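You operate a simulated robot arm through the tools that you are given. There is no shell and no other tool.

You run a simulated robot arm. Do the job below in one go: nothing can be reset, and whatever is moved stays where it is left.

## Task
Thin the cream paint with water to the 900 ML line, then stir it even.
Fine: 20 ML over at most; about four rounds or more; the white water jug goes back, the brown stir paddle back onto the drip tray. Spill a teaspoon at most; pinch, break and dent nothing; leave nothing switched on. Keep clean things off the floor. Set down upright: white water jug, brown stir paddle.

It is judged by the outcome, as a careful person would: the job done as asked, and still so three seconds after it is handed in. It fails if anything else is knocked over, pushed out of place, dropped, spilled or broken.

## Robot
A 6-joint arm with a two-finger parallel gripper, fixed in place. Base frame: the origin is on the floor under the middle of its stand, x ahead of it, y to its left, z up. Readings come in m, degrees, newtons and seconds.
With the tool pointing down near the work surface it reaches from about 0.46 to 0.88 m from the base axis. Its first joint turns from -115.0 to 115.0 degrees. Payload 4.2 kg.
Tool frame: the origin (TCP) lies between the finger pads and is the grasp point; the fingertips stand 0.023 m ahead of it; z points along the fingers, y is the line along which they close. Largest opening 0.094 m; finger width 0.038, thickness 0.01; the body of the gripper, 0.054 by 0.096 m, starts 0.039 m behind the TCP.
Orientation is that of the tool frame in the base frame, as a unit quaternion [x, y, z, w]. With the fingers straight down and closing along the base's y, the tool's x points along the base's -x, its y along +y and its z along -z.

## Interface
- The arm moves only by the tool step_arm. Its argument "plan" is a list of rows, each a list of 3 entries, a list of its own where there are three numbers: the turn, a rotation vector about the base's x, y, z in degrees, then the shift along the base's x, y, z in m, then the finger opening in m, from 0 to 0.094. In form: [[[rx, ry, rz], [dx, dy, dz], hand], ...]. A call has 1 to 20 rows; each row is the pose to reach, as a shift and turn from the pose commanded when the call began. Each row takes 0.2 s and may step no farther than 0.05 m and 8.6 degrees from the row before; otherwise, or with a gripper value out of range, the whole call is refused. Where a pose cannot be reached the arm comes as near as it can. A force on the tool above 40 N (or 10 N above the force at the start of the call, whichever is more), or a blocked arm, ends the call early, and 0.2 s more pass. Each finger travels about 0.108 m/s and halts on what it meets, pressing with about 25 N; the grip force reading is that of the motor and also rises with nothing between the fingers. The clock runs only during rows and for 0.2 s after the last one: add rows that repeat a pose to give the fingers time. It gives the time, the measured TCP pose, the force on the tool (base axes), the opening and the grip force at its end, in the units of the frame above (readings bear some noise), with the torque about the TCP (base axes, N m) and any sound that the robot's microphone picked up.
- Cameras (640 x 400 px; columns grow to the right, rows downward): "scene" is fixed at [0.2206, 0.4985, 1.4519]; the picture's right is [-0.59, -0.81, 0.00], its down [-0.47, 0.34, -0.81] and it looks along [0.66, -0.48, -0.58] (base axes); focal length 324 px, centre (320, 200). "wrist" rides on the gripper at [0.086, 0.016, -0.074] in the tool frame; the picture's right is [-0.18, 0.98, 0.00], its down [-0.58, -0.11, -0.81] and it looks along [-0.79, -0.15, 0.59] (tool axes); focal length 243 px, centre (320, 200). There is no depth. A picture from a camera that has moved, and an enlarged one, comes with that camera's place and axes in the base frame and with its lens.
- camera(camera): a new picture of that camera. The clock stands still meanwhile.
- lift_body(by): slides the trunk up (or, below 0, down) by that many m; the arm rides with it, the base frame stays. It gives what a move gives, with no picture.
- enlarge(camera, box): a new picture of the part [left, top, right, bottom] of that camera's present view, enlarged. The clock stands still meanwhile.
- close_job(): hands the job in; it is judged then, once.

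Nothing tells you positions but the pictures and the camera data. Unless the task says otherwise, let go and move clear before handing in.

The tools are called after "Call:" as a command line: name --argument value ..., lists and objects as JSON in quotes. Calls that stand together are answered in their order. step_arm: Moves the arm, as the interface text tells. Its arguments: {"type":"object","properties":{"plan":{"type":"array","items":{"type":"array"}}},"required":["plan"]} The other tools are called the same way: lift_body (by) moves the trunk up or down; camera (camera) takes a picture; enlarge (camera, box) takes an enlarged picture of a part of a camera's view; close_job () hands the job in.

At the start:

```text
time: 0.0
ee_pos: [0.4732, 0.1695, 1.2428]
tool_rot: [0.0, 1.0, 0.0, 0.0]
wrist_force: [0.4, 0.9, 0.2]
torque: [-0.01, -0.03, -0.02]
gripper_width: 0.094
grip_force: 0.1
trunk travel left (down, up): [-0.775, 0.215]
```

scene: 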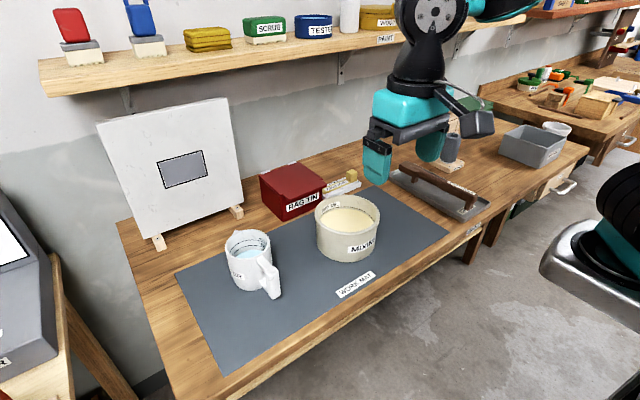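
wrist: 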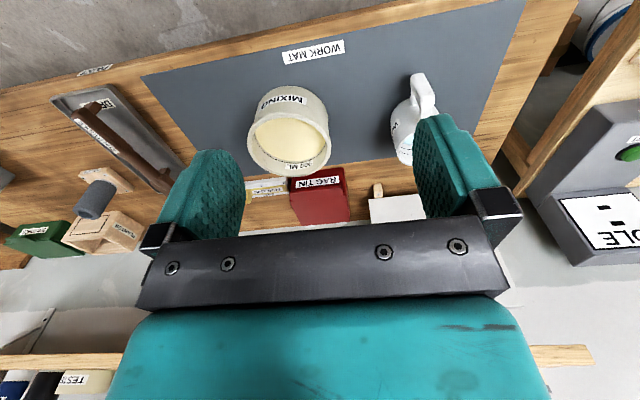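

I see a work mat with a white water jug, a cream mixing bucket, and a brown paddle on a drip tray to the right. I'll look closer at each before moving.

Call:
enlarge --camera "scene" --box '[200, 180, 420, 320]'

Call:
enlarge --camera "scene" --box '[380, 110, 540, 240]'

Call:
enlarge --camera "wrist" --box '[220, 60, 460, 230]'

Call:
enlarge --camera "wrist" --box '[0, 60, 200, 260]'

```text
2.86 times, centred on (310, 250) of scene
camera zoom: at [0.2206, 0.4985, 1.4519], right [-0.59, -0.81, 0.0], down [-0.47, 0.34, -0.81], along [0.66, -0.48, -0.58], focal length 924 px, centre (349, 57)
```

zoom: 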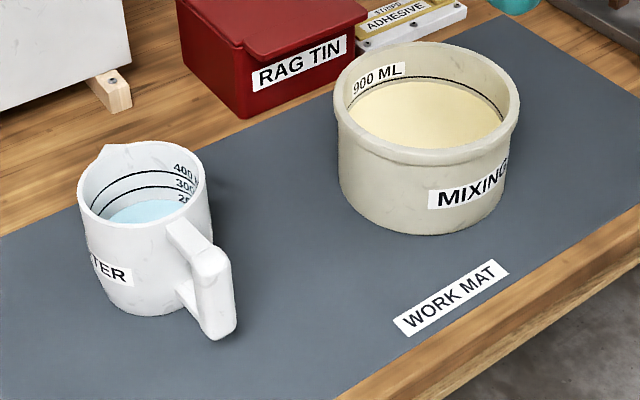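

```text
3.08 times, centred on (460, 175) of scene
camera zoom: at [0.2206, 0.4985, 1.4519], right [-0.59, -0.81, 0.0], down [-0.47, 0.34, -0.81], along [0.66, -0.48, -0.58], focal length 995 px, centre (-111, 277)
```

zoom: 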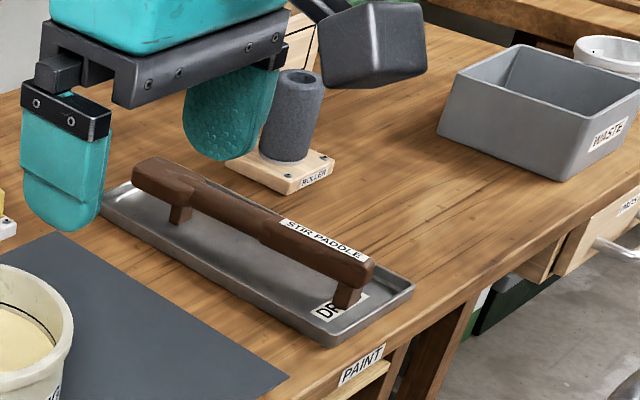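

```text
2.35 times, centred on (340, 145) of wrist
camera zoom: at [0.3869, 0.1862, 1.3166], right [0.18, 0.98, 0.0], down [0.58, -0.11, 0.81], along [0.79, -0.15, -0.59], focal length 571 px, centre (273, 329)
```

zoom: 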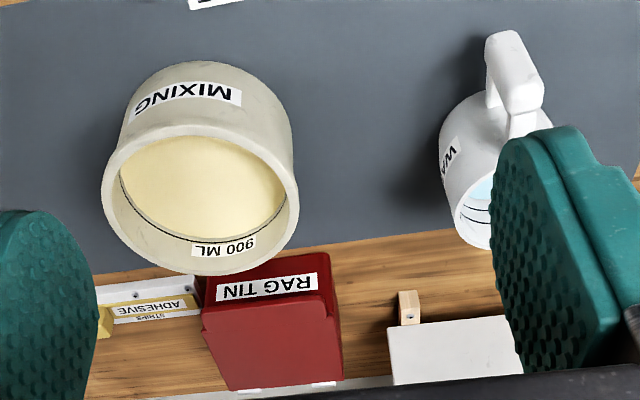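

```text
2.00 times, centred on (100, 160) of wrist
camera zoom: at [0.3869, 0.1862, 1.3166], right [0.18, 0.98, 0.0], down [0.58, -0.11, 0.81], along [0.79, -0.15, -0.59], focal length 485 px, centre (760, 280)
```

zoom: 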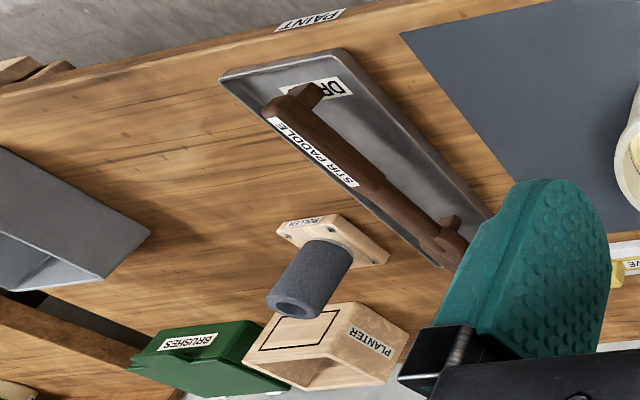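

The jug sits left, the pot centre at about (0.70, 0.07), and the paddle around (0.69, -0.31). I'll shift the arm sideways at its present height for a better look at the paddle and a second viewpoint for triangulating.

Call:
step_arm --plan '[[[0, 0, 0], [0, -0.05, 0], 0.094], [[0, 0, 0], [0, -0.1, 0], 0.094], [[0, 0, 0], [0, -0.15, 0], 0.094], [[0, 0, 0], [0, -0.2, 0], 0.094], [[0, 0, 0], [0, -0.25, 0], 0.094], [[0, 0, 0], [0, -0.3, 0], 0.094], [[0, 0, 0], [0, -0.35, 0], 0.094], [[0, 0, 0], [0, -0.37, 0], 0.094]]'

Call:
camera --camera "wrist"

Call:
camera --camera "scene"

```text
time: 1.8
ee_pos: [0.4713, -0.1996, 1.2412]
tool_rot: [-0.001, 1.0, 0.0, 0.0]
wrist_force: [-0.4, 1.0, 0.2]
torque: [-0.01, -0.01, -0.02]
gripper_width: 0.0939
grip_force: 0.1
trunk travel left (down, up): [-0.775, 0.215]
```

```text
taken
camera wrist: at [0.3858, -0.1833, 1.3159], right [0.18, 0.98, 0.0], down [0.58, -0.11, 0.81], along [0.79, -0.15, -0.59], focal length 243 px, centre (320, 200)
```

wrist: 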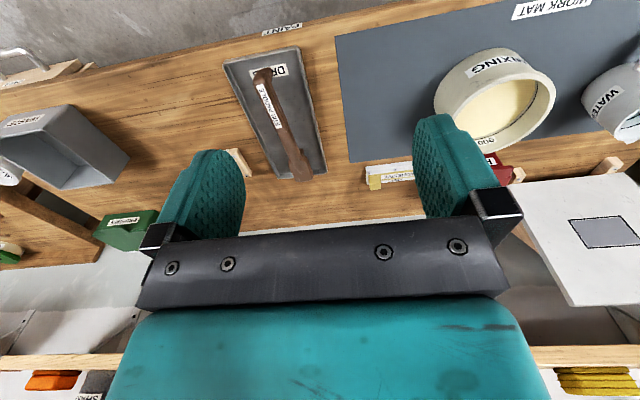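

```text
taken
```

scene: 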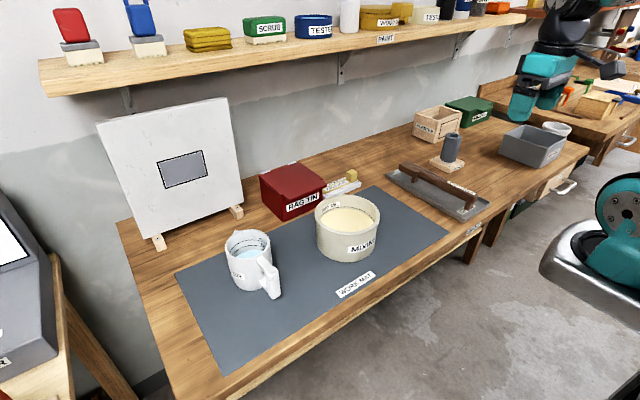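

Call:
enlarge --camera "wrist" --box '[210, 30, 350, 200]'

Call:
enlarge --camera "scene" --box '[370, 130, 510, 240]'

Call:
enlarge --camera "scene" --box '[210, 210, 310, 310]'

Call:
enlarge --camera "scene" --box '[300, 180, 400, 270]'

Call:
enlarge --camera "wrist" --box '[420, 30, 640, 170]'

```text
2.35 times, centred on (280, 115) of wrist
camera zoom: at [0.3858, -0.1833, 1.3159], right [0.18, 0.98, 0.0], down [0.58, -0.11, 0.81], along [0.79, -0.15, -0.59], focal length 571 px, centre (414, 400)
```

zoom: 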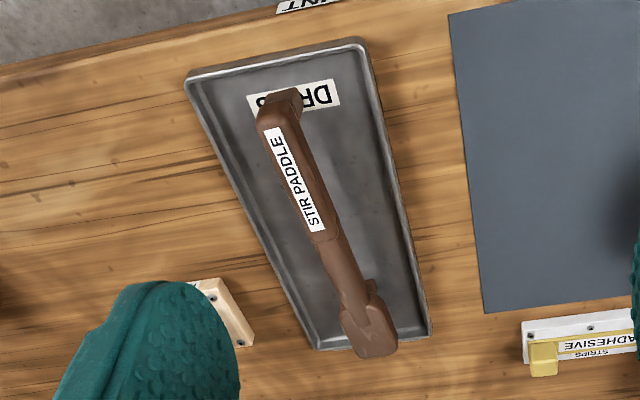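

```text
3.64 times, centred on (440, 185) of scene
camera zoom: at [0.2206, 0.4985, 1.4519], right [-0.59, -0.81, 0.0], down [-0.47, 0.34, -0.81], along [0.66, -0.48, -0.58], focal length 1176 px, centre (-116, 254)
```

zoom: 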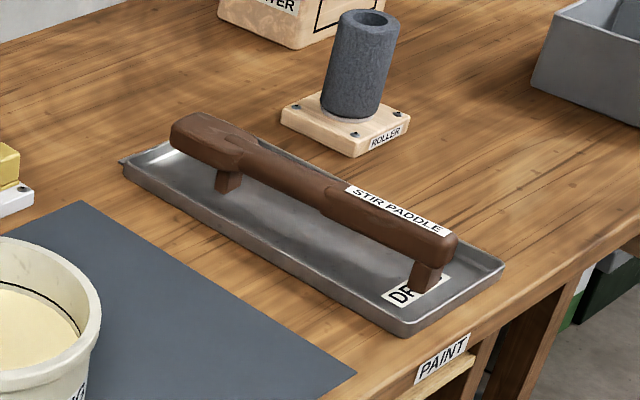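

```text
4.00 times, centred on (260, 260) of scene
camera zoom: at [0.2206, 0.4985, 1.4519], right [-0.59, -0.81, 0.0], down [-0.47, 0.34, -0.81], along [0.66, -0.48, -0.58], focal length 1294 px, centre (560, -40)
```

zoom: 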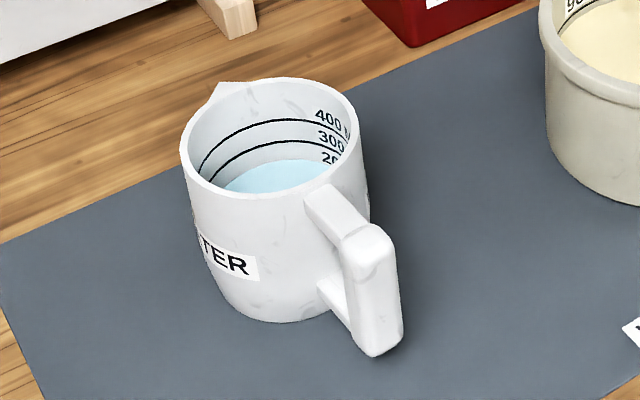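

```text
4.44 times, centred on (350, 225) of scene
camera zoom: at [0.2206, 0.4985, 1.4519], right [-0.59, -0.81, 0.0], down [-0.47, 0.34, -0.81], along [0.66, -0.48, -0.58], focal length 1438 px, centre (187, 89)
```

zoom: 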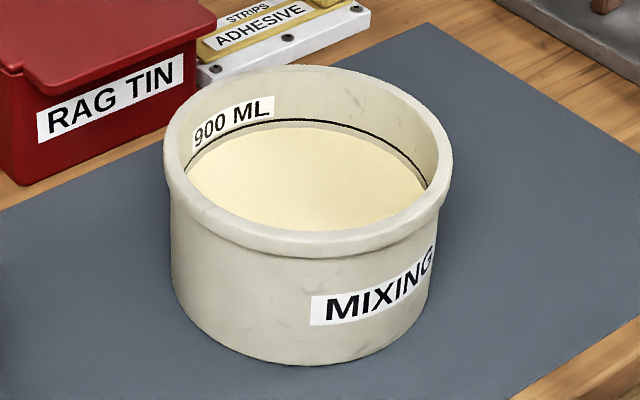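

```text
2.86 times, centred on (530, 100) of wrist
camera zoom: at [0.3858, -0.1833, 1.3159], right [0.18, 0.98, 0.0], down [0.58, -0.11, 0.81], along [0.79, -0.15, -0.59], focal length 693 px, centre (-280, 486)
```

zoom: 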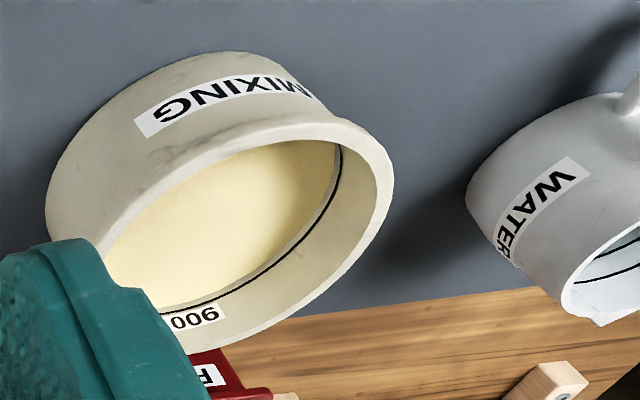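

The table top seems to be at z ≈ 0.847, the jug centred near (0.735, 0.32) with its handle toward the robot, and the pot at about (0.695, 0.07). I'll zoom in on the paint level, the jug level and the handle.

Call:
enlarge --camera "scene" --box '[330, 196, 370, 221]'

Call:
enlarge --camera "scene" --box '[312, 190, 384, 235]'

Call:
enlarge --camera "scene" --box '[222, 225, 278, 260]'

Call:
enlarge --camera "scene" --box '[250, 250, 290, 305]'

```text
16.00 times, centred on (350, 208) of scene
camera zoom: at [0.2206, 0.4985, 1.4519], right [-0.59, -0.81, 0.0], down [-0.47, 0.34, -0.81], along [0.66, -0.48, -0.58], focal length 5176 px, centre (-160, 64)
```

zoom: 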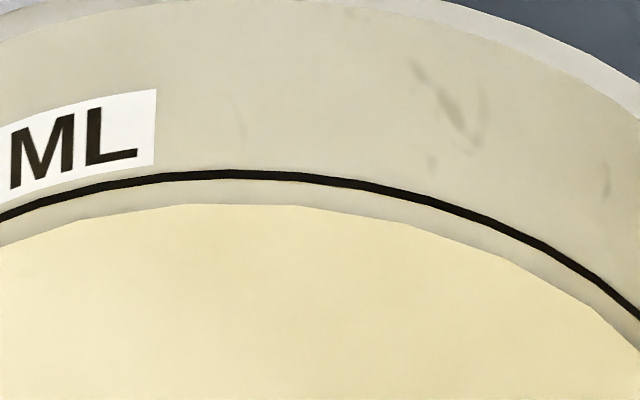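

```text
8.89 times, centred on (348, 212) of scene
camera zoom: at [0.2206, 0.4985, 1.4519], right [-0.59, -0.81, 0.0], down [-0.47, 0.34, -0.81], along [0.66, -0.48, -0.58], focal length 2876 px, centre (71, 89)
```

zoom: 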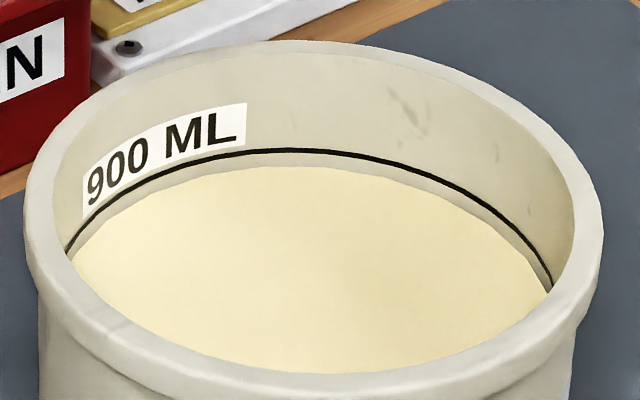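

```text
11.43 times, centred on (250, 242) of scene
camera zoom: at [0.2206, 0.4985, 1.4519], right [-0.59, -0.81, 0.0], down [-0.47, 0.34, -0.81], along [0.66, -0.48, -0.58], focal length 3697 px, centre (1120, -286)
```

zoom: 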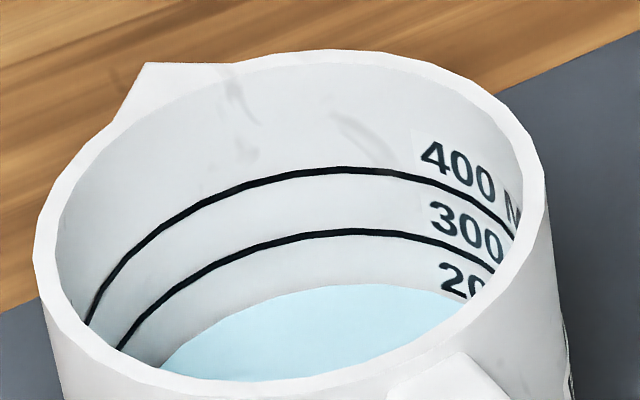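

```text
7.27 times, centred on (270, 278) of scene
camera zoom: at [0.2206, 0.4985, 1.4519], right [-0.59, -0.81, 0.0], down [-0.47, 0.34, -0.81], along [0.66, -0.48, -0.58], focal length 2353 px, centre (684, -364)
```

zoom: 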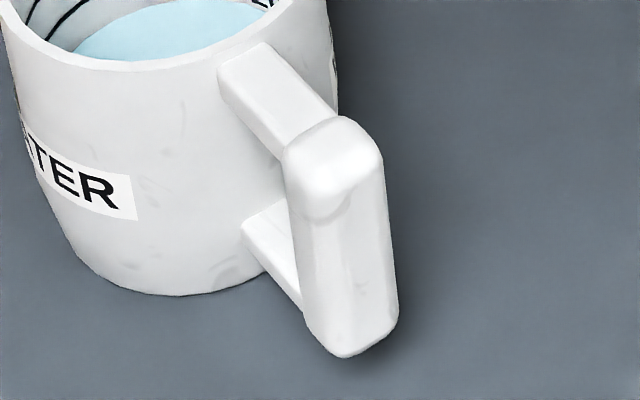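

The paint sits about 6 mm below the 900 line (roughly 100 ml short), and the jug holds a little over 200 ml. I'll bring the arm back left while turning the wrist by half a turn, so that the camera rides on top when the tool points forward at the jug handle.

Call:
step_arm --plan '[[[0, 0, 8.2], [0, 0.04, 0], 0.094], [[0, 0, 16.4], [0, 0.08, 0], 0.094], [[0, 0, 24.6], [0, 0.12, 0], 0.094], [[0, 0, 32.8], [0, 0.16, 0], 0.094], [[0, 0, 41], [0, 0.2, 0], 0.094], [[0, 0, 49.2], [0, 0.24, 0], 0.094], [[0, 0, 57.4], [0, 0.28, 0], 0.094], [[0, 0, 65.6], [0, 0.32, 0], 0.094], [[0, 0, 73.8], [0, 0.36, 0], 0.094], [[0, 0, 82], [0, 0.4, 0], 0.094], [[0, 0, 90], [0, 0.44, 0], 0.094]]'

Call:
camera --camera "scene"

```text
time: 4.2
ee_pos: [0.4737, 0.2405, 1.2439]
tool_rot: [0.708, -0.706, -0.001, 0.0]
wrist_force: [0.1, -0.2, 0.1]
torque: [0.05, 0.04, 0.02]
gripper_width: 0.0941
grip_force: 0.1
trunk travel left (down, up): [-0.775, 0.215]
```

```text
taken
```

scene: 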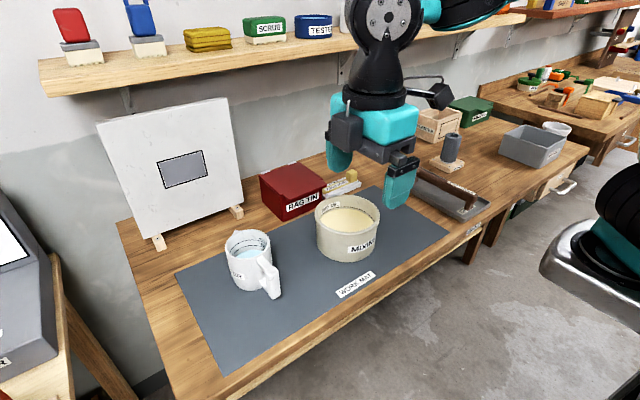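

The first quarter turn worked cleanly. I'll do the second quarter turn now.

Call:
step_arm --plan '[[[0, 0, 8.2], [0, 0, 0], 0.094], [[0, 0, 16.4], [0, 0, 0], 0.094], [[0, 0, 24.6], [0, 0, 0], 0.094], [[0, 0, 32.8], [0, 0, 0], 0.094], [[0, 0, 41], [0, 0, 0], 0.094], [[0, 0, 49.2], [0, 0, 0], 0.094], [[0, 0, 57.4], [0, 0, 0], 0.094], [[0, 0, 65.6], [0, 0, 0], 0.094], [[0, 0, 73.8], [0, 0, 0], 0.094], [[0, 0, 82], [0, 0, 0], 0.094], [[0, 0, 90], [0, 0, 0], 0.094]]'

Call:
camera --camera "scene"

Call:
camera --camera "wrist"

```text
time: 6.6
ee_pos: [0.473, 0.24, 1.2425]
tool_rot: [1.0, 0.001, 0.0, 0.0]
wrist_force: [0.1, -0.4, 0.1]
torque: [0.0, 0.01, -0.03]
gripper_width: 0.094
grip_force: 0.2
trunk travel left (down, up): [-0.775, 0.215]
```

```text
taken
```

scene: 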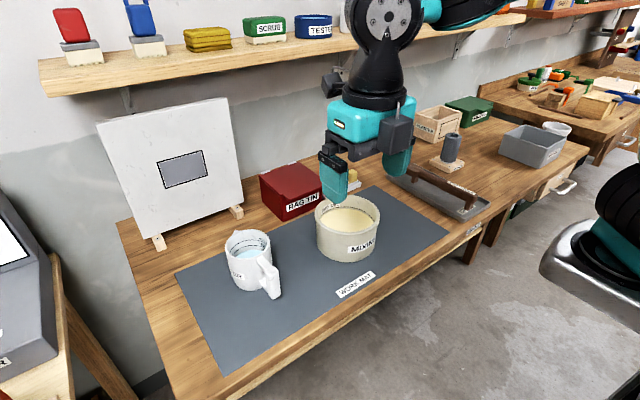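

```text
taken
camera wrist: at [0.5601, 0.2239, 1.3168], right [-0.18, -0.98, 0.0], down [-0.58, 0.11, 0.81], along [-0.79, 0.15, -0.59], focal length 243 px, centre (320, 200)
```

wrist: 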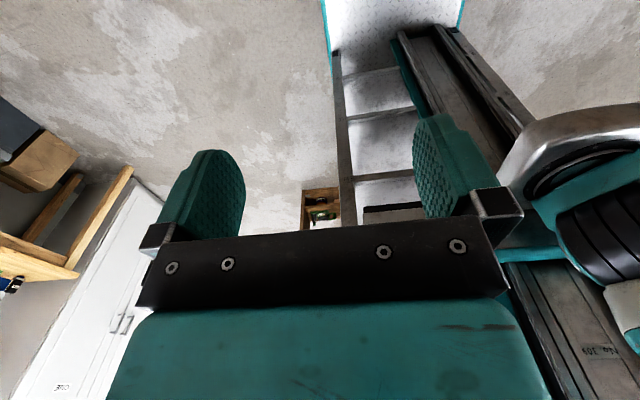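

The wrist is turned. Next I'll pitch the tool forward by about 60° (pointing forward and down), while moving slightly forward, to check this posture is reachable.

Call:
step_arm --plan '[[[0, -8.5, 0], [0.012, 0, 0], 0.094], [[0, -17, 0], [0.024, 0, 0], 0.094], [[0, -25.5, 0], [0.036, 0, 0], 0.094], [[0, -34, 0], [0.048, 0, 0], 0.094], [[0, -42.5, 0], [0.06, 0, 0], 0.094], [[0, -51, 0], [0.072, 0, 0], 0.094], [[0, -58, 0], [0.08, 0, 0], 0.094]]'

Call:
camera --camera "scene"

Call:
camera --camera "wrist"

```text
time: 8.2
ee_pos: [0.5526, 0.2403, 1.2425]
tool_rot: [0.874, 0.0, 0.486, 0.0]
wrist_force: [0.4, -0.4, -0.4]
torque: [0.04, -0.02, 0.01]
gripper_width: 0.0939
grip_force: 0.1
trunk travel left (down, up): [-0.775, 0.215]
```

```text
taken
```

scene: 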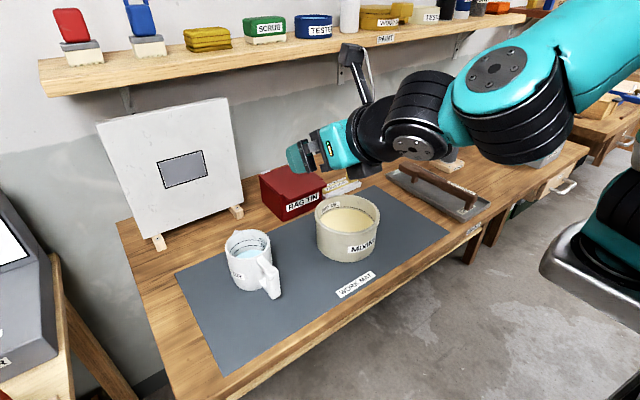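

```text
taken
camera wrist: at [0.5357, 0.2236, 1.3551], right [-0.1, -0.98, -0.16], down [-0.99, 0.11, -0.07], along [0.08, 0.15, -0.99], focal length 243 px, centre (320, 200)
```

wrist: 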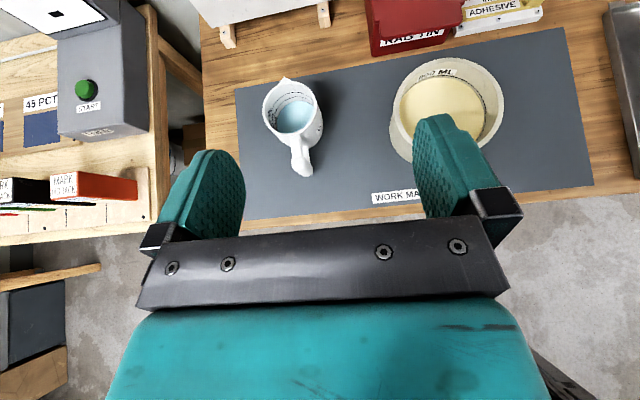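

This posture works and gives a near-overhead view of the jug and pot. I'll zoom on both for precise positions.

Call:
enlarge --camera "wrist" --box '[240, 60, 360, 190]'

Call:
enlarge --camera "wrist" --box '[360, 30, 600, 210]'

```text
3.08 times, centred on (300, 125) of wrist
camera zoom: at [0.5357, 0.2236, 1.3551], right [-0.1, -0.98, -0.16], down [-0.99, 0.11, -0.07], along [0.08, 0.15, -0.99], focal length 746 px, centre (382, 431)
```

zoom: 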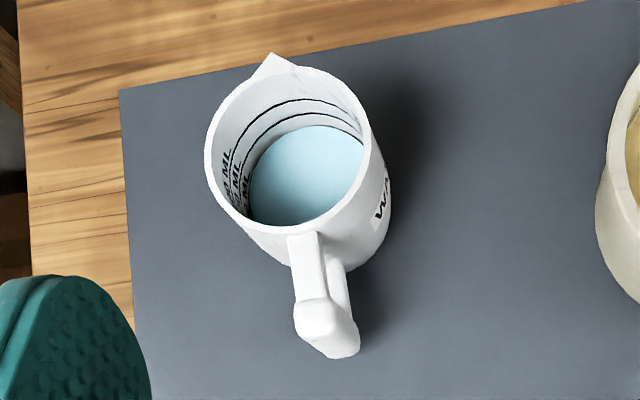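

```text
2.22 times, centred on (480, 120) of wrist
camera zoom: at [0.5357, 0.2236, 1.3551], right [-0.1, -0.98, -0.16], down [-0.99, 0.11, -0.07], along [0.08, 0.15, -0.99], focal length 539 px, centre (-36, 378)
```

zoom: 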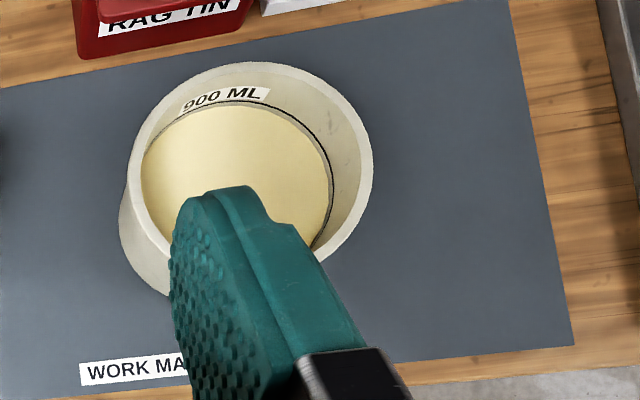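

The handle bar stands at about (0.64, 0.315), roughly 2 cm thick, spanning z 0.87–0.95, and the spout points along +x with about 4° of yaw. I'll line up in front of the handle while still high, and lower the trunk by 0.2 m.

Call:
step_arm --plan '[[[0, 0, 2], [0.0, 0.035, 0], 0.08], [[0, 0, 4], [0.005, 0.069, 0], 0.08], [[0, 0, 4], [0.005, 0.069, 0], 0.08]]'

Call:
lift_body --by -0.2

Call:
camera --camera "wrist"

Call:
camera --camera "scene"

```text
time: 9.0
ee_pos: [0.5589, 0.3091, 1.2423]
tool_rot: [0.874, 0.03, 0.484, -0.016]
wrist_force: [0.1, -0.5, -0.1]
torque: [0.0, -0.01, 0.01]
gripper_width: 0.0801
grip_force: 0.0
trunk travel left (down, up): [-0.775, 0.215]
```

```text
time: 11.2
ee_pos: [0.5594, 0.3082, 1.0432]
tool_rot: [0.874, 0.03, 0.484, -0.017]
wrist_force: [0.1, -0.7, 0.2]
torque: [0.0, 0.0, -0.03]
gripper_width: 0.0798
grip_force: 0.1
trunk travel left (down, up): [-0.575, 0.415]
```

```text
taken
camera wrist: at [0.5424, 0.2914, 1.1546], right [-0.03, -0.99, -0.16], down [-1.0, 0.04, -0.07], along [0.07, 0.15, -0.99], focal length 243 px, centre (320, 200)
```

wrist: 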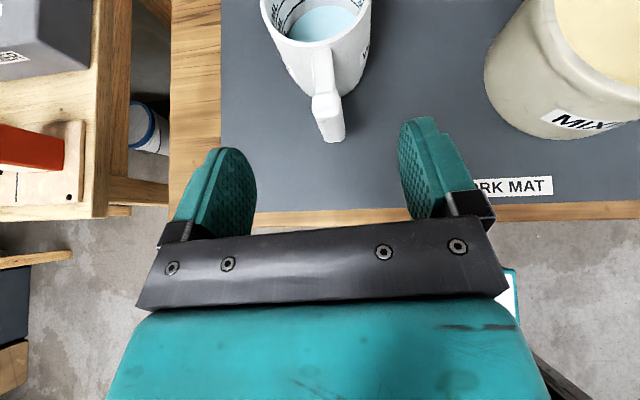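

```text
taken
```

scene: 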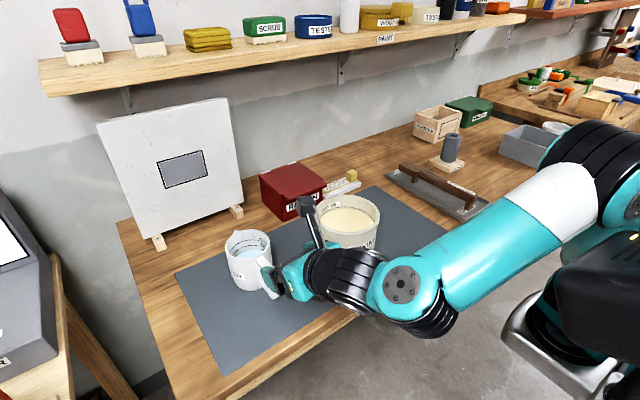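

The handle is right ahead between the fingers. I'll zoom in to pin its exact position before descending.

Call:
enlarge --camera "wrist" --box '[250, 0, 400, 150]'

Call:
enlarge --camera "scene" --box '[220, 210, 340, 320]'

```text
2.67 times, centred on (325, 75) of wrist
camera zoom: at [0.5424, 0.2914, 1.1546], right [-0.03, -0.99, -0.16], down [-1.0, 0.04, -0.07], along [0.07, 0.15, -0.99], focal length 647 px, centre (307, 533)
```

zoom: 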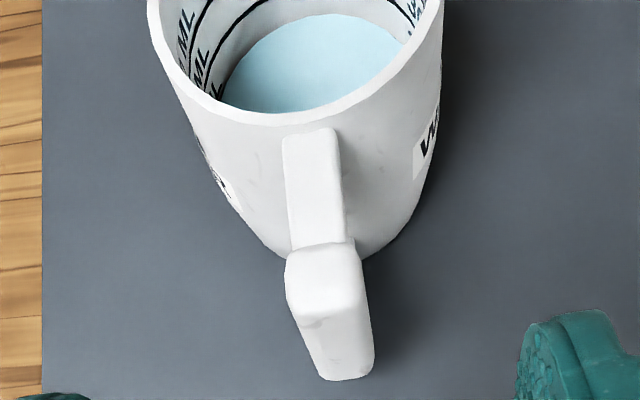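

```text
3.64 times, centred on (280, 265) of scene
camera zoom: at [0.2206, 0.4985, 1.4519], right [-0.59, -0.81, 0.0], down [-0.47, 0.34, -0.81], along [0.66, -0.48, -0.58], focal length 1176 px, centre (466, -36)
```

zoom: 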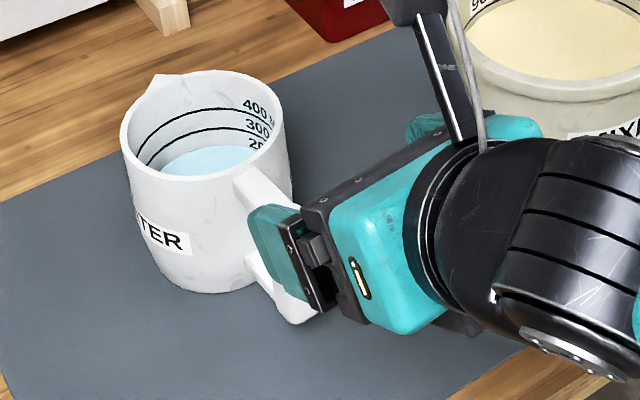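

The handle bar centre is at (0.642, 0.3155), well aligned with the tool's 4° yaw. I'll lower to z ≈ 0.915 in front of the handle and check before closing in.

Call:
step_arm --plan '[[[0, 0, 0], [0, 0.001, -0.04], 0.08], [[0, 0, 0], [0, 0.001, -0.08], 0.08], [[0, 0, 0], [0, 0.001, -0.11], 0.08], [[0, 0, 0], [0, 0.001, -0.127], 0.08], [[0, 0, 0], [0, 0.001, -0.127], 0.08]]'

Call:
camera --camera "wrist"

Call:
camera --camera "scene"

```text
time: 12.4
ee_pos: [0.5582, 0.3088, 0.9146]
tool_rot: [0.874, 0.031, 0.485, -0.018]
wrist_force: [0.1, 0.0, -0.4]
torque: [0.04, 0.0, -0.04]
gripper_width: 0.0802
grip_force: 0.1
trunk travel left (down, up): [-0.575, 0.415]
```

```text
taken
camera wrist: at [0.5422, 0.292, 1.0271], right [-0.03, -0.99, -0.16], down [-1.0, 0.04, -0.07], along [0.07, 0.15, -0.99], focal length 243 px, centre (320, 200)
```

wrist: 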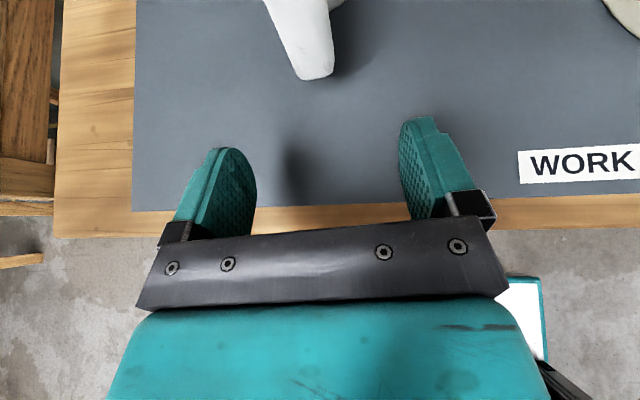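

```text
taken
```

scene: 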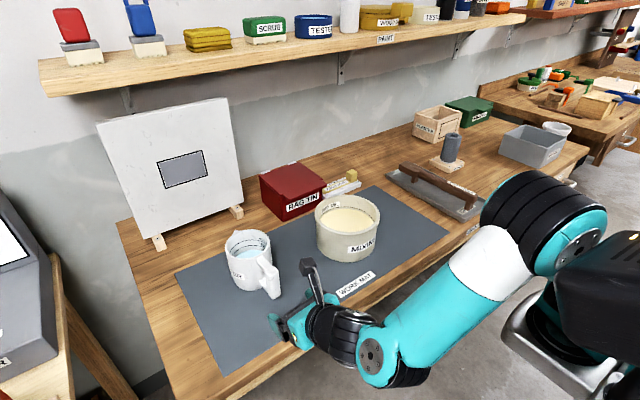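

Clear on all sides. I'll slide forward so the fingers straddle the handle bar, then check before closing.

Call:
step_arm --plan '[[[0, 0, 0], [0.025, 0.002, 0], 0.07], [[0, 0, 0], [0.05, 0.004, 0], 0.07], [[0, 0, 0], [0.068, 0.006, 0], 0.07], [[0, 0, 0], [0.079, 0.0067, 0], 0.07], [[0, 0, 0], [0.079, 0.0067, 0], 0.07]]'

Call:
camera --camera "wrist"

Call:
enlarge --camera "scene" --box '[220, 210, 340, 320]'

```text
time: 13.6
ee_pos: [0.638, 0.3168, 0.9159]
tool_rot: [0.874, 0.031, 0.484, -0.017]
wrist_force: [0.6, -0.6, -0.2]
torque: [-0.01, -0.01, -0.01]
gripper_width: 0.07
grip_force: 0.0
trunk travel left (down, up): [-0.575, 0.415]
```

```text
taken
camera wrist: at [0.6216, 0.299, 1.0276], right [-0.03, -0.99, -0.16], down [-1.0, 0.04, -0.07], along [0.07, 0.15, -0.99], focal length 243 px, centre (320, 200)
```

wrist: 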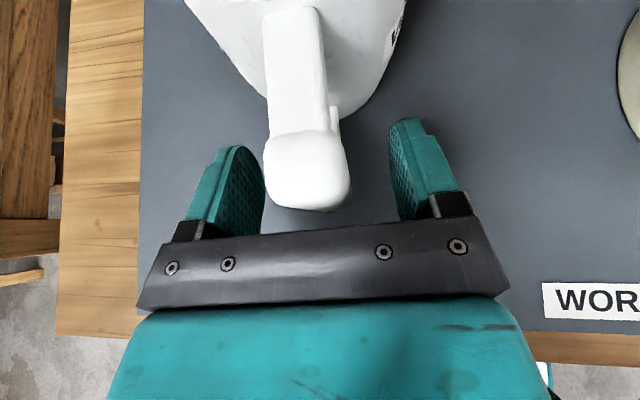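

```text
3.64 times, centred on (280, 265) of scene
camera zoom: at [0.2206, 0.4985, 1.4519], right [-0.59, -0.81, 0.0], down [-0.47, 0.34, -0.81], along [0.66, -0.48, -0.58], focal length 1176 px, centre (466, -36)
```

zoom: 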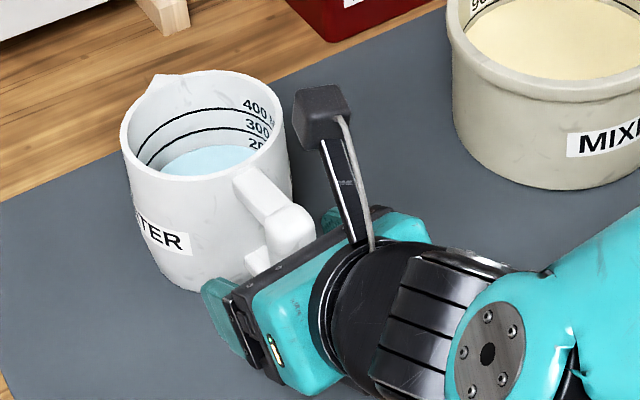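

The fingers straddle the handle bar well, with 2 mm of sideways correction needed. I'll centre and close gently.

Call:
step_arm --plan '[[[0, 0, 0], [0.001, -0.0018, 0], 0.05], [[0, 0, 0], [0.001, -0.0018, 0], 0.035], [[0, 0, 0], [0.001, -0.0018, 0], 0.025], [[0, 0, 0], [0.001, -0.0018, 0], 0.01], [[0, 0, 0], [0.001, -0.0018, 0], 0.01]]'

Call:
camera --camera "wrist"

Call:
enlarge --camera "scene" --box '[220, 210, 340, 320]'

```text
time: 14.8
ee_pos: [0.6379, 0.3134, 0.9154]
tool_rot: [0.874, 0.029, 0.484, -0.016]
wrist_force: [0.1, 0.0, 0.6]
torque: [-0.1, -0.08, -0.04]
gripper_width: 0.025
grip_force: 25.1
trunk travel left (down, up): [-0.575, 0.415]
```

```text
taken
camera wrist: at [0.6224, 0.297, 1.0277], right [-0.03, -0.99, -0.16], down [-1.0, 0.04, -0.07], along [0.07, 0.15, -0.99], focal length 243 px, centre (320, 200)
```

wrist: 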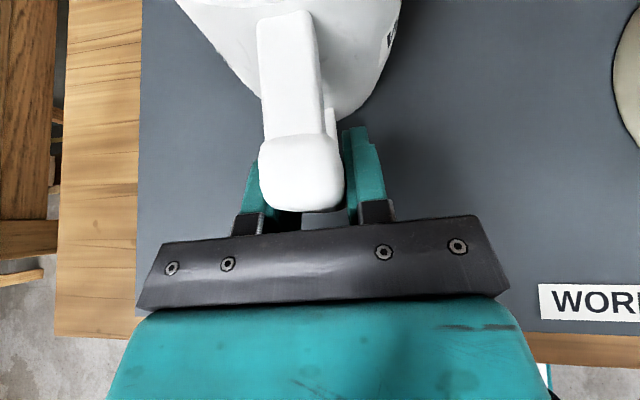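

```text
3.64 times, centred on (280, 265) of scene
camera zoom: at [0.2206, 0.4985, 1.4519], right [-0.59, -0.81, 0.0], down [-0.47, 0.34, -0.81], along [0.66, -0.48, -0.58], focal length 1176 px, centre (466, -36)
```

zoom: 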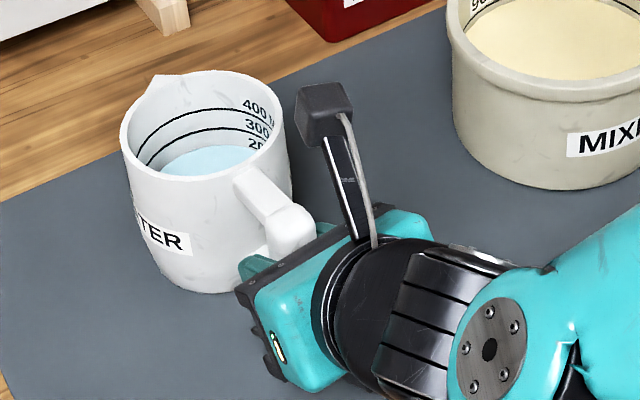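

The handle is held (25 mm, 25 N) and the jug has not shifted. I'll lift it a few centimetres and check that it hangs without slipping.

Call:
step_arm --plan '[[[0, 0, 0], [0, 0, 0.005], 0.01], [[0, 0, 0], [0, 0, 0.012], 0.01], [[0, 0, 0], [0, 0, 0.022], 0.01], [[0, 0, 0], [0, 0, 0.035], 0.01], [[0, 0, 0], [0, 0, 0.05], 0.01], [[0, 0, 0], [0, 0, 0.05], 0.01], [[0, 0, 0], [0, 0, 0.05], 0.01]]'

Call:
camera --camera "wrist"

Call:
enlarge --camera "scene" --box '[200, 190, 340, 320]'

```text
time: 16.4
ee_pos: [0.6383, 0.3154, 0.9649]
tool_rot: [0.874, 0.031, 0.485, -0.017]
wrist_force: [1.1, -0.4, -2.8]
torque: [-0.02, 0.25, 0.01]
gripper_width: 0.025
grip_force: 25.0
trunk travel left (down, up): [-0.575, 0.415]
```

```text
taken
camera wrist: at [0.6223, 0.2974, 1.0777], right [-0.03, -0.99, -0.16], down [-1.0, 0.04, -0.07], along [0.07, 0.15, -0.99], focal length 243 px, centre (320, 200)
```

wrist: 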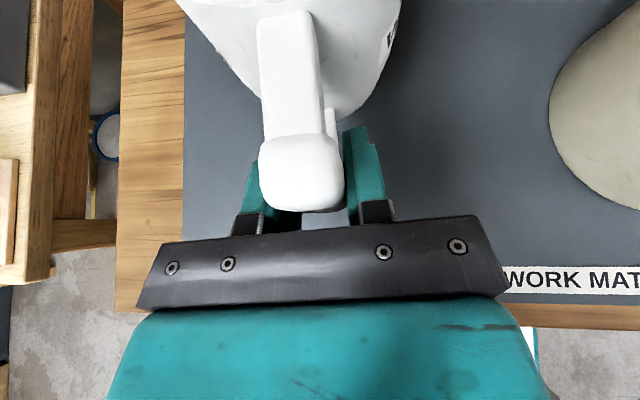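

```text
3.08 times, centred on (270, 255) of scene
camera zoom: at [0.2206, 0.4985, 1.4519], right [-0.59, -0.81, 0.0], down [-0.47, 0.34, -0.81], along [0.66, -0.48, -0.58], focal length 995 px, centre (474, 31)
```

zoom: 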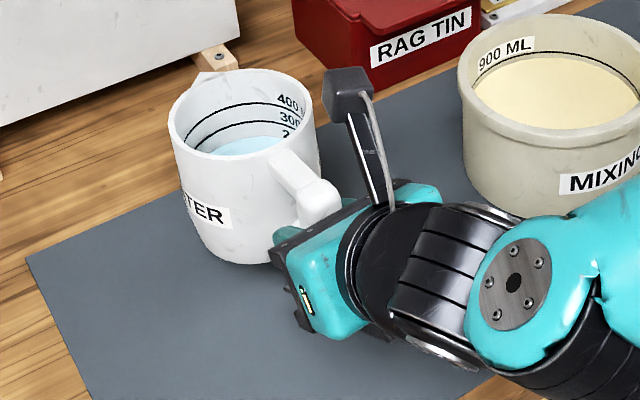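

The jug hangs level and firm, weighing about 3 N. I'll raise it to clear the pot and carry it slowly toward the pot, turning it slightly so the scene camera keeps sight of the 900 line.

Call:
step_arm --plan '[[[0, 0, 0], [0, 0, 0.008], 0.01], [[0, 0, 0], [0, 0, 0.024], 0.01], [[0, 0, 0], [0, 0, 0.044], 0.01], [[0, 0, 0], [0, 0, 0.066], 0.01], [[0, 0, 0], [0, 0, 0.088], 0.01], [[0, 0, 0], [0, 0, 0.11], 0.01], [[0, 0, 0], [0, 0, 0.13], 0.01], [[0, 0, 0], [0, 0, 0.145], 0.01], [[0, 0, 0], [0, 0, 0.155], 0.01], [[0, 0, 0], [-0.002, -0.005, 0.158], 0.01], [[0, 0, 0.5], [-0.006, -0.016, 0.158], 0.01], [[0, 0, 1.2], [-0.013, -0.034, 0.158], 0.01], [[0, 0, 2], [-0.021, -0.055, 0.158], 0.01], [[0, 0, 3], [-0.031, -0.08, 0.158], 0.01], [[0, 0, 4], [-0.041, -0.105, 0.158], 0.01], [[0, 0, 5], [-0.051, -0.13, 0.158], 0.01], [[0, 0, 6], [-0.06, -0.155, 0.158], 0.01], [[0, 0, 7], [-0.069, -0.178, 0.158], 0.01], [[0, 0, 8], [-0.076, -0.195, 0.158], 0.01], [[0, 0, 8.5], [-0.08, -0.205, 0.158], 0.01]]'

Call:
camera --camera "scene"

Call:
camera --camera "wrist"

```text
time: 20.6
ee_pos: [0.5575, 0.1098, 1.1239]
tool_rot: [0.869, 0.095, 0.483, -0.052]
wrist_force: [0.5, 0.3, -2.9]
torque: [-0.06, 0.22, 0.0]
gripper_width: 0.0249
grip_force: 25.0
trunk travel left (down, up): [-0.575, 0.415]
```

```text
taken
```

scene: 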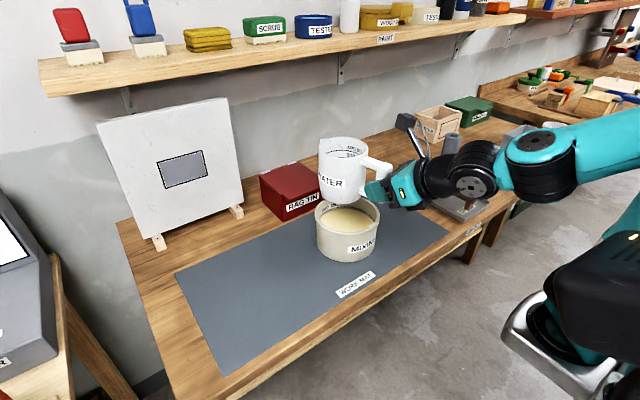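

```text
taken
camera wrist: at [0.545, 0.0899, 1.2354], right [0.12, -0.98, -0.16], down [-0.99, -0.11, -0.07], along [0.05, 0.16, -0.99], focal length 243 px, centre (320, 200)
```

wrist: 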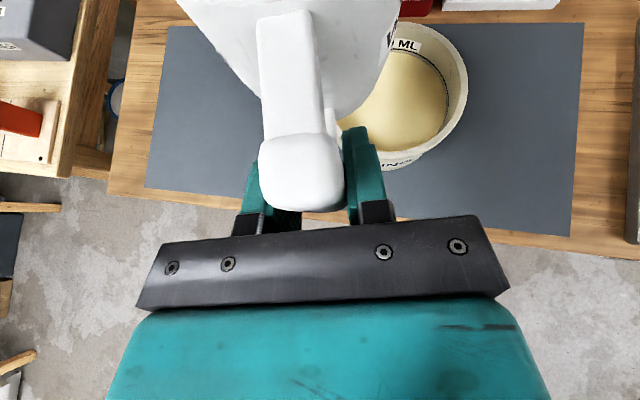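

The jug is level over the pot's edge with the spout pointing over it. I'll move it to the pre-pour position and begin tilting to about 40°, still well before any water can reach the spout.

Call:
step_arm --plan '[[[0, 0, 0.2], [-0.002, -0.008, 0.003], 0.01], [[0, 0, 0.7], [-0.006, -0.022, 0.008], 0.01], [[0, 0, 1.2], [-0.012, -0.042, 0.013], 0.01], [[0, 0, 1.8], [-0.019, -0.064, 0.017], 0.01], [[0, 0, 2.3], [-0.025, -0.084, 0.02], 0.01], [[0, 0, 2.5], [-0.0285, -0.096, 0.021], 0.01], [[0, 0, 2.5], [-0.0295, -0.1, 0.021], 0.01], [[0, 0, 2.5], [-0.0295, -0.1, 0.021], 0.01]]'

Call:
step_arm --plan '[[[-0.5, 1.9, 0], [0, 0, 0], 0.01], [[-1.3, 4.8, 0], [0, 0, 0], 0.01], [[-2.3, 8.7, 0], [-0.003, -0.001, 0], 0.01], [[-3.4, 12.6, 0], [-0.006, -0.0015, 0], 0.01], [[-4.4, 16.4, 0], [-0.007, -0.002, 0], 0.01], [[-5.4, 20.3, 0], [-0.007, -0.002, 0], 0.01], [[-6.5, 24.1, 0], [-0.006, -0.0015, 0], 0.01], [[-7.5, 28, 0], [-0.005, -0.001, 0], 0.01], [[-8.5, 31.9, 0], [-0.002, -0.0005, 0], 0.01], [[-9.6, 35.7, 0], [0.001, 0, 0], 0.01], [[-10.4, 38.6, 0], [0.003, 0.001, 0], 0.01], [[-10.4, 38.6, 0], [0.003, 0.001, 0], 0.01]]'

Call:
camera --camera "scene"

Call:
camera --camera "wrist"

```text
time: 22.4
ee_pos: [0.5717, 0.0408, 1.129]
tool_rot: [0.867, 0.114, 0.481, -0.063]
wrist_force: [-0.1, 0.5, -2.2]
torque: [-0.03, 0.23, -0.01]
gripper_width: 0.0248
grip_force: 25.3
out of reach, approached as far as the arm can: row 3, 4, 5, 6, 7, 8
trunk travel left (down, up): [-0.575, 0.415]
```

```text
time: 25.0
ee_pos: [0.5695, 0.0536, 1.1263]
tool_rot: [0.98, 0.123, 0.153, -0.029]
wrist_force: [0.1, 0.1, -2.6]
torque: [-0.04, 0.16, 0.0]
gripper_width: 0.0248
grip_force: 25.4
out of reach, approached as far as the arm can: row 2, 3, 4, 5, 6, 7, 8, 9, 10, 11, 12
trunk travel left (down, up): [-0.575, 0.415]
```

```text
taken
```

scene: 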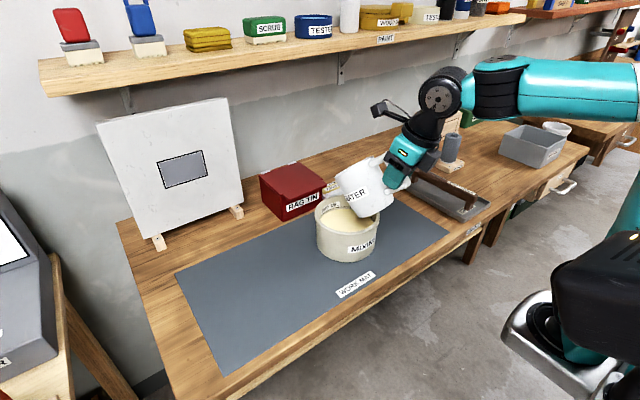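

```text
taken
camera wrist: at [0.6316, 0.0507, 1.2227], right [0.08, -0.99, -0.08], down [-0.8, -0.11, 0.59], along [-0.6, 0.02, -0.8], focal length 243 px, centre (320, 200)
```

wrist: 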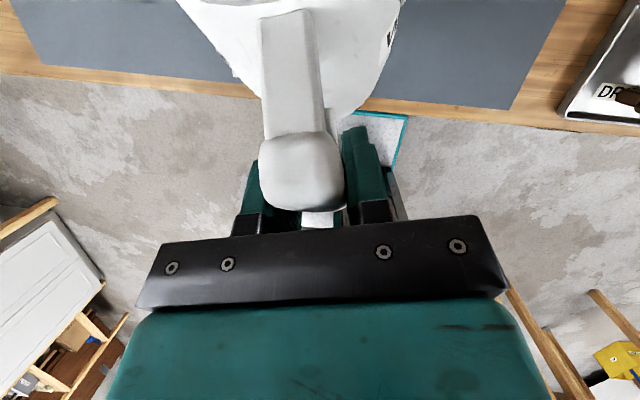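

The arm can't get quite that close to its base with this pitch, so it stopped a few centimetres short; the jug is safely at 40° over the pot with no water flowing. I'll nudge forward to get back to a reachable commanded pose and read where it settles.

Call:
step_arm --plan '[[[0, 0, 0], [0.01, 0, 0], 0.01], [[0, 0, 0], [0.02, 0, 0], 0.01], [[0, 0, 0], [0.03, 0, 0], 0.01], [[0, 0, 0], [0.03, 0, 0], 0.01]]'

Call:
enlarge --camera "scene" --box '[290, 130, 450, 270]'

```text
time: 26.0
ee_pos: [0.5953, 0.0641, 1.1232]
tool_rot: [0.98, 0.123, 0.153, -0.03]
wrist_force: [0.4, 0.0, -3.0]
torque: [0.0, 0.16, -0.02]
gripper_width: 0.0247
grip_force: 25.5
out of reach, approached as far as the arm can: row 1, 2, 3, 4
trunk travel left (down, up): [-0.575, 0.415]
```

```text
2.86 times, centred on (370, 200) of scene
camera zoom: at [0.2206, 0.4985, 1.4519], right [-0.59, -0.81, 0.0], down [-0.47, 0.34, -0.81], along [0.66, -0.48, -0.58], focal length 924 px, centre (177, 200)
```

zoom: 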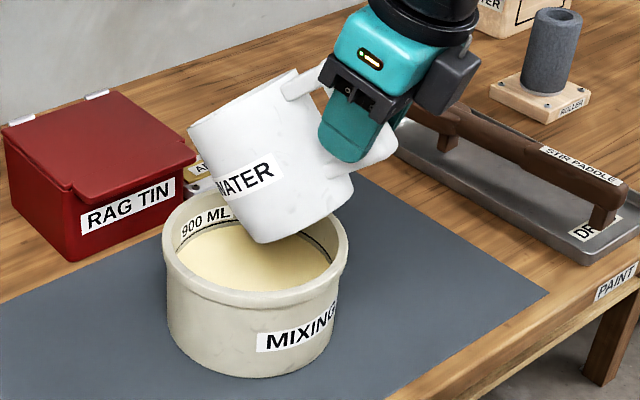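

The limit looks like the wrist roll joint, which binds when the jug is yawed too far left of the arm's radial direction. I'll turn the yaw back in small steps, which should free it.

Call:
step_arm --plan '[[[0, 0, -1], [0, 0, 0], 0.01], [[0, 0, -2], [0, 0, 0], 0.01], [[0, 0, -3], [0, 0, 0], 0.01], [[0, 0, -3], [0, 0, 0], 0.01]]'

```text
time: 27.0
ee_pos: [0.5939, 0.0643, 1.1227]
tool_rot: [0.982, 0.102, 0.155, -0.017]
wrist_force: [0.1, 0.1, -3.2]
torque: [-0.05, 0.18, 0.02]
gripper_width: 0.0249
grip_force: 25.5
out of reach, approached as far as the arm can: row 1
trunk travel left (down, up): [-0.575, 0.415]
```

The roll joint is free again, and the commanded pose matches the measured one. I'll set the yaw to about 5° and bring the spout to its pour point over the pot.

Call:
step_arm --plan '[[[0, 0, -1.5], [-0.005, -0.005, 0.002], 0.01], [[0, 0, -3.5], [-0.012, -0.012, 0.004], 0.01], [[0, 0, -5.5], [-0.02, -0.02, 0.006], 0.01], [[0, 0, -6.8], [-0.026, -0.026, 0.007], 0.01], [[0, 0, -6.8], [-0.029, -0.029, 0.007], 0.01], [[0, 0, -6.8], [-0.029, -0.029, 0.007], 0.01]]'

Call:
enlarge --camera "scene" --box '[290, 130, 450, 270]'

```text
time: 28.4
ee_pos: [0.5635, 0.0349, 1.1294]
tool_rot: [0.987, 0.044, 0.157, -0.007]
wrist_force: [-0.6, -1.0, -4.1]
torque: [0.0, 0.17, 0.03]
gripper_width: 0.025
grip_force: 24.7
trunk travel left (down, up): [-0.575, 0.415]
```

```text
2.86 times, centred on (370, 200) of scene
camera zoom: at [0.2206, 0.4985, 1.4519], right [-0.59, -0.81, 0.0], down [-0.47, 0.34, -0.81], along [0.66, -0.48, -0.58], focal length 924 px, centre (177, 200)
```

zoom: 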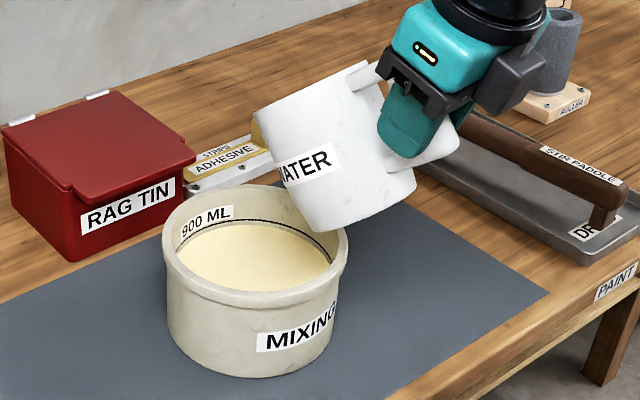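

The jug is nicely placed and the far-wall line stays visible. I'll tilt on to about 52° and lower slightly, still expecting no flow.

Call:
step_arm --plan '[[[-0.26, 3, 0], [0, 0, -0.002], 0.01], [[-0.52, 6, 0], [0, 0, -0.005], 0.01], [[-0.78, 9, 0], [0, 0, -0.008], 0.01], [[-1.05, 12, 0], [0, 0, -0.009], 0.01], [[-1.05, 12, 0], [0, 0, -0.009], 0.01]]'

Call:
enlarge --camera "scene" --box '[300, 140, 440, 260]'

Call:
enlarge --camera "scene" --box '[330, 196, 370, 221]'

```text
time: 29.6
ee_pos: [0.5645, 0.0351, 1.1219]
tool_rot: [0.998, 0.046, 0.052, -0.002]
wrist_force: [0.3, -0.9, -3.1]
torque: [0.01, 0.1, -0.02]
gripper_width: 0.025
grip_force: 24.8
trunk travel left (down, up): [-0.575, 0.415]
```

```text
3.33 times, centred on (370, 200) of scene
camera zoom: at [0.2206, 0.4985, 1.4519], right [-0.59, -0.81, 0.0], down [-0.47, 0.34, -0.81], along [0.66, -0.48, -0.58], focal length 1078 px, centre (153, 200)
```

zoom: 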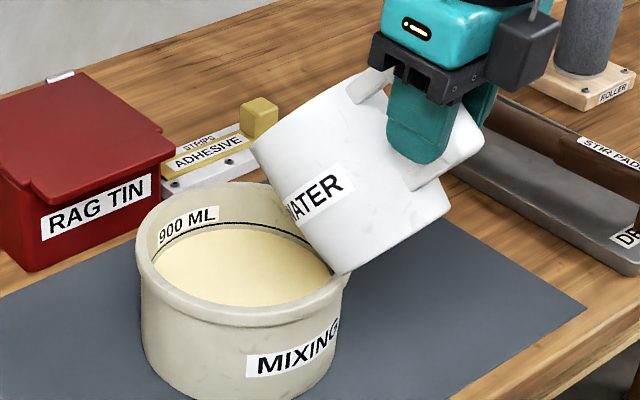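

```text
16.00 times, centred on (350, 208) of scene
camera zoom: at [0.2206, 0.4985, 1.4519], right [-0.59, -0.81, 0.0], down [-0.47, 0.34, -0.81], along [0.66, -0.48, -0.58], focal length 5176 px, centre (-160, 64)
```

zoom: 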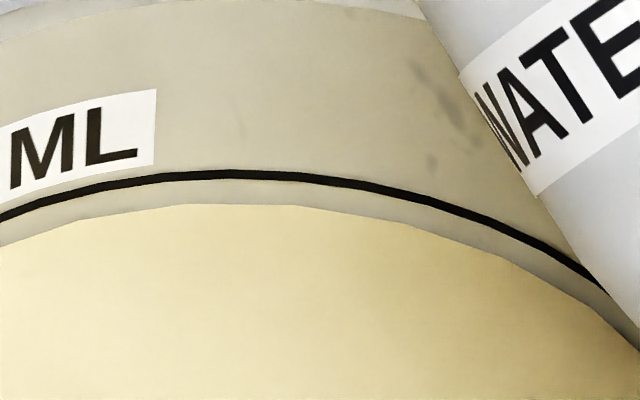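

No flow yet; the level reference (line at row 174, paint edge at row 205) is clear. I'll tilt on to 58°.

Call:
step_arm --plan '[[[-0.17, 2, 0], [0.002, 0, 0.002], 0.01], [[-0.35, 4, 0], [0.004, 0, 0.003], 0.01], [[-0.52, 6, 0], [0.006, 0, 0.005], 0.01], [[-0.52, 6, 0], [0.006, 0, 0.005], 0.01]]'

Call:
enlarge --camera "scene" --box '[300, 140, 440, 260]'

```text
time: 30.6
ee_pos: [0.5722, 0.0365, 1.1252]
tool_rot: [0.999, 0.046, -0.002, 0.001]
wrist_force: [0.3, -0.5, -4.3]
torque: [-0.04, 0.1, 0.0]
gripper_width: 0.0248
grip_force: 24.7
trunk travel left (down, up): [-0.575, 0.415]
```

```text
3.33 times, centred on (370, 200) of scene
camera zoom: at [0.2206, 0.4985, 1.4519], right [-0.59, -0.81, 0.0], down [-0.47, 0.34, -0.81], along [0.66, -0.48, -0.58], focal length 1078 px, centre (153, 200)
```

zoom: 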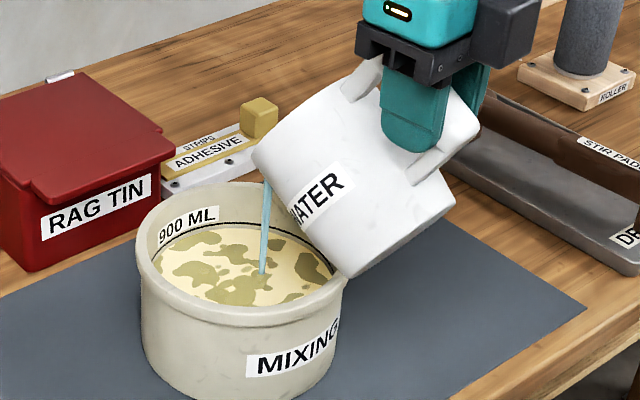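

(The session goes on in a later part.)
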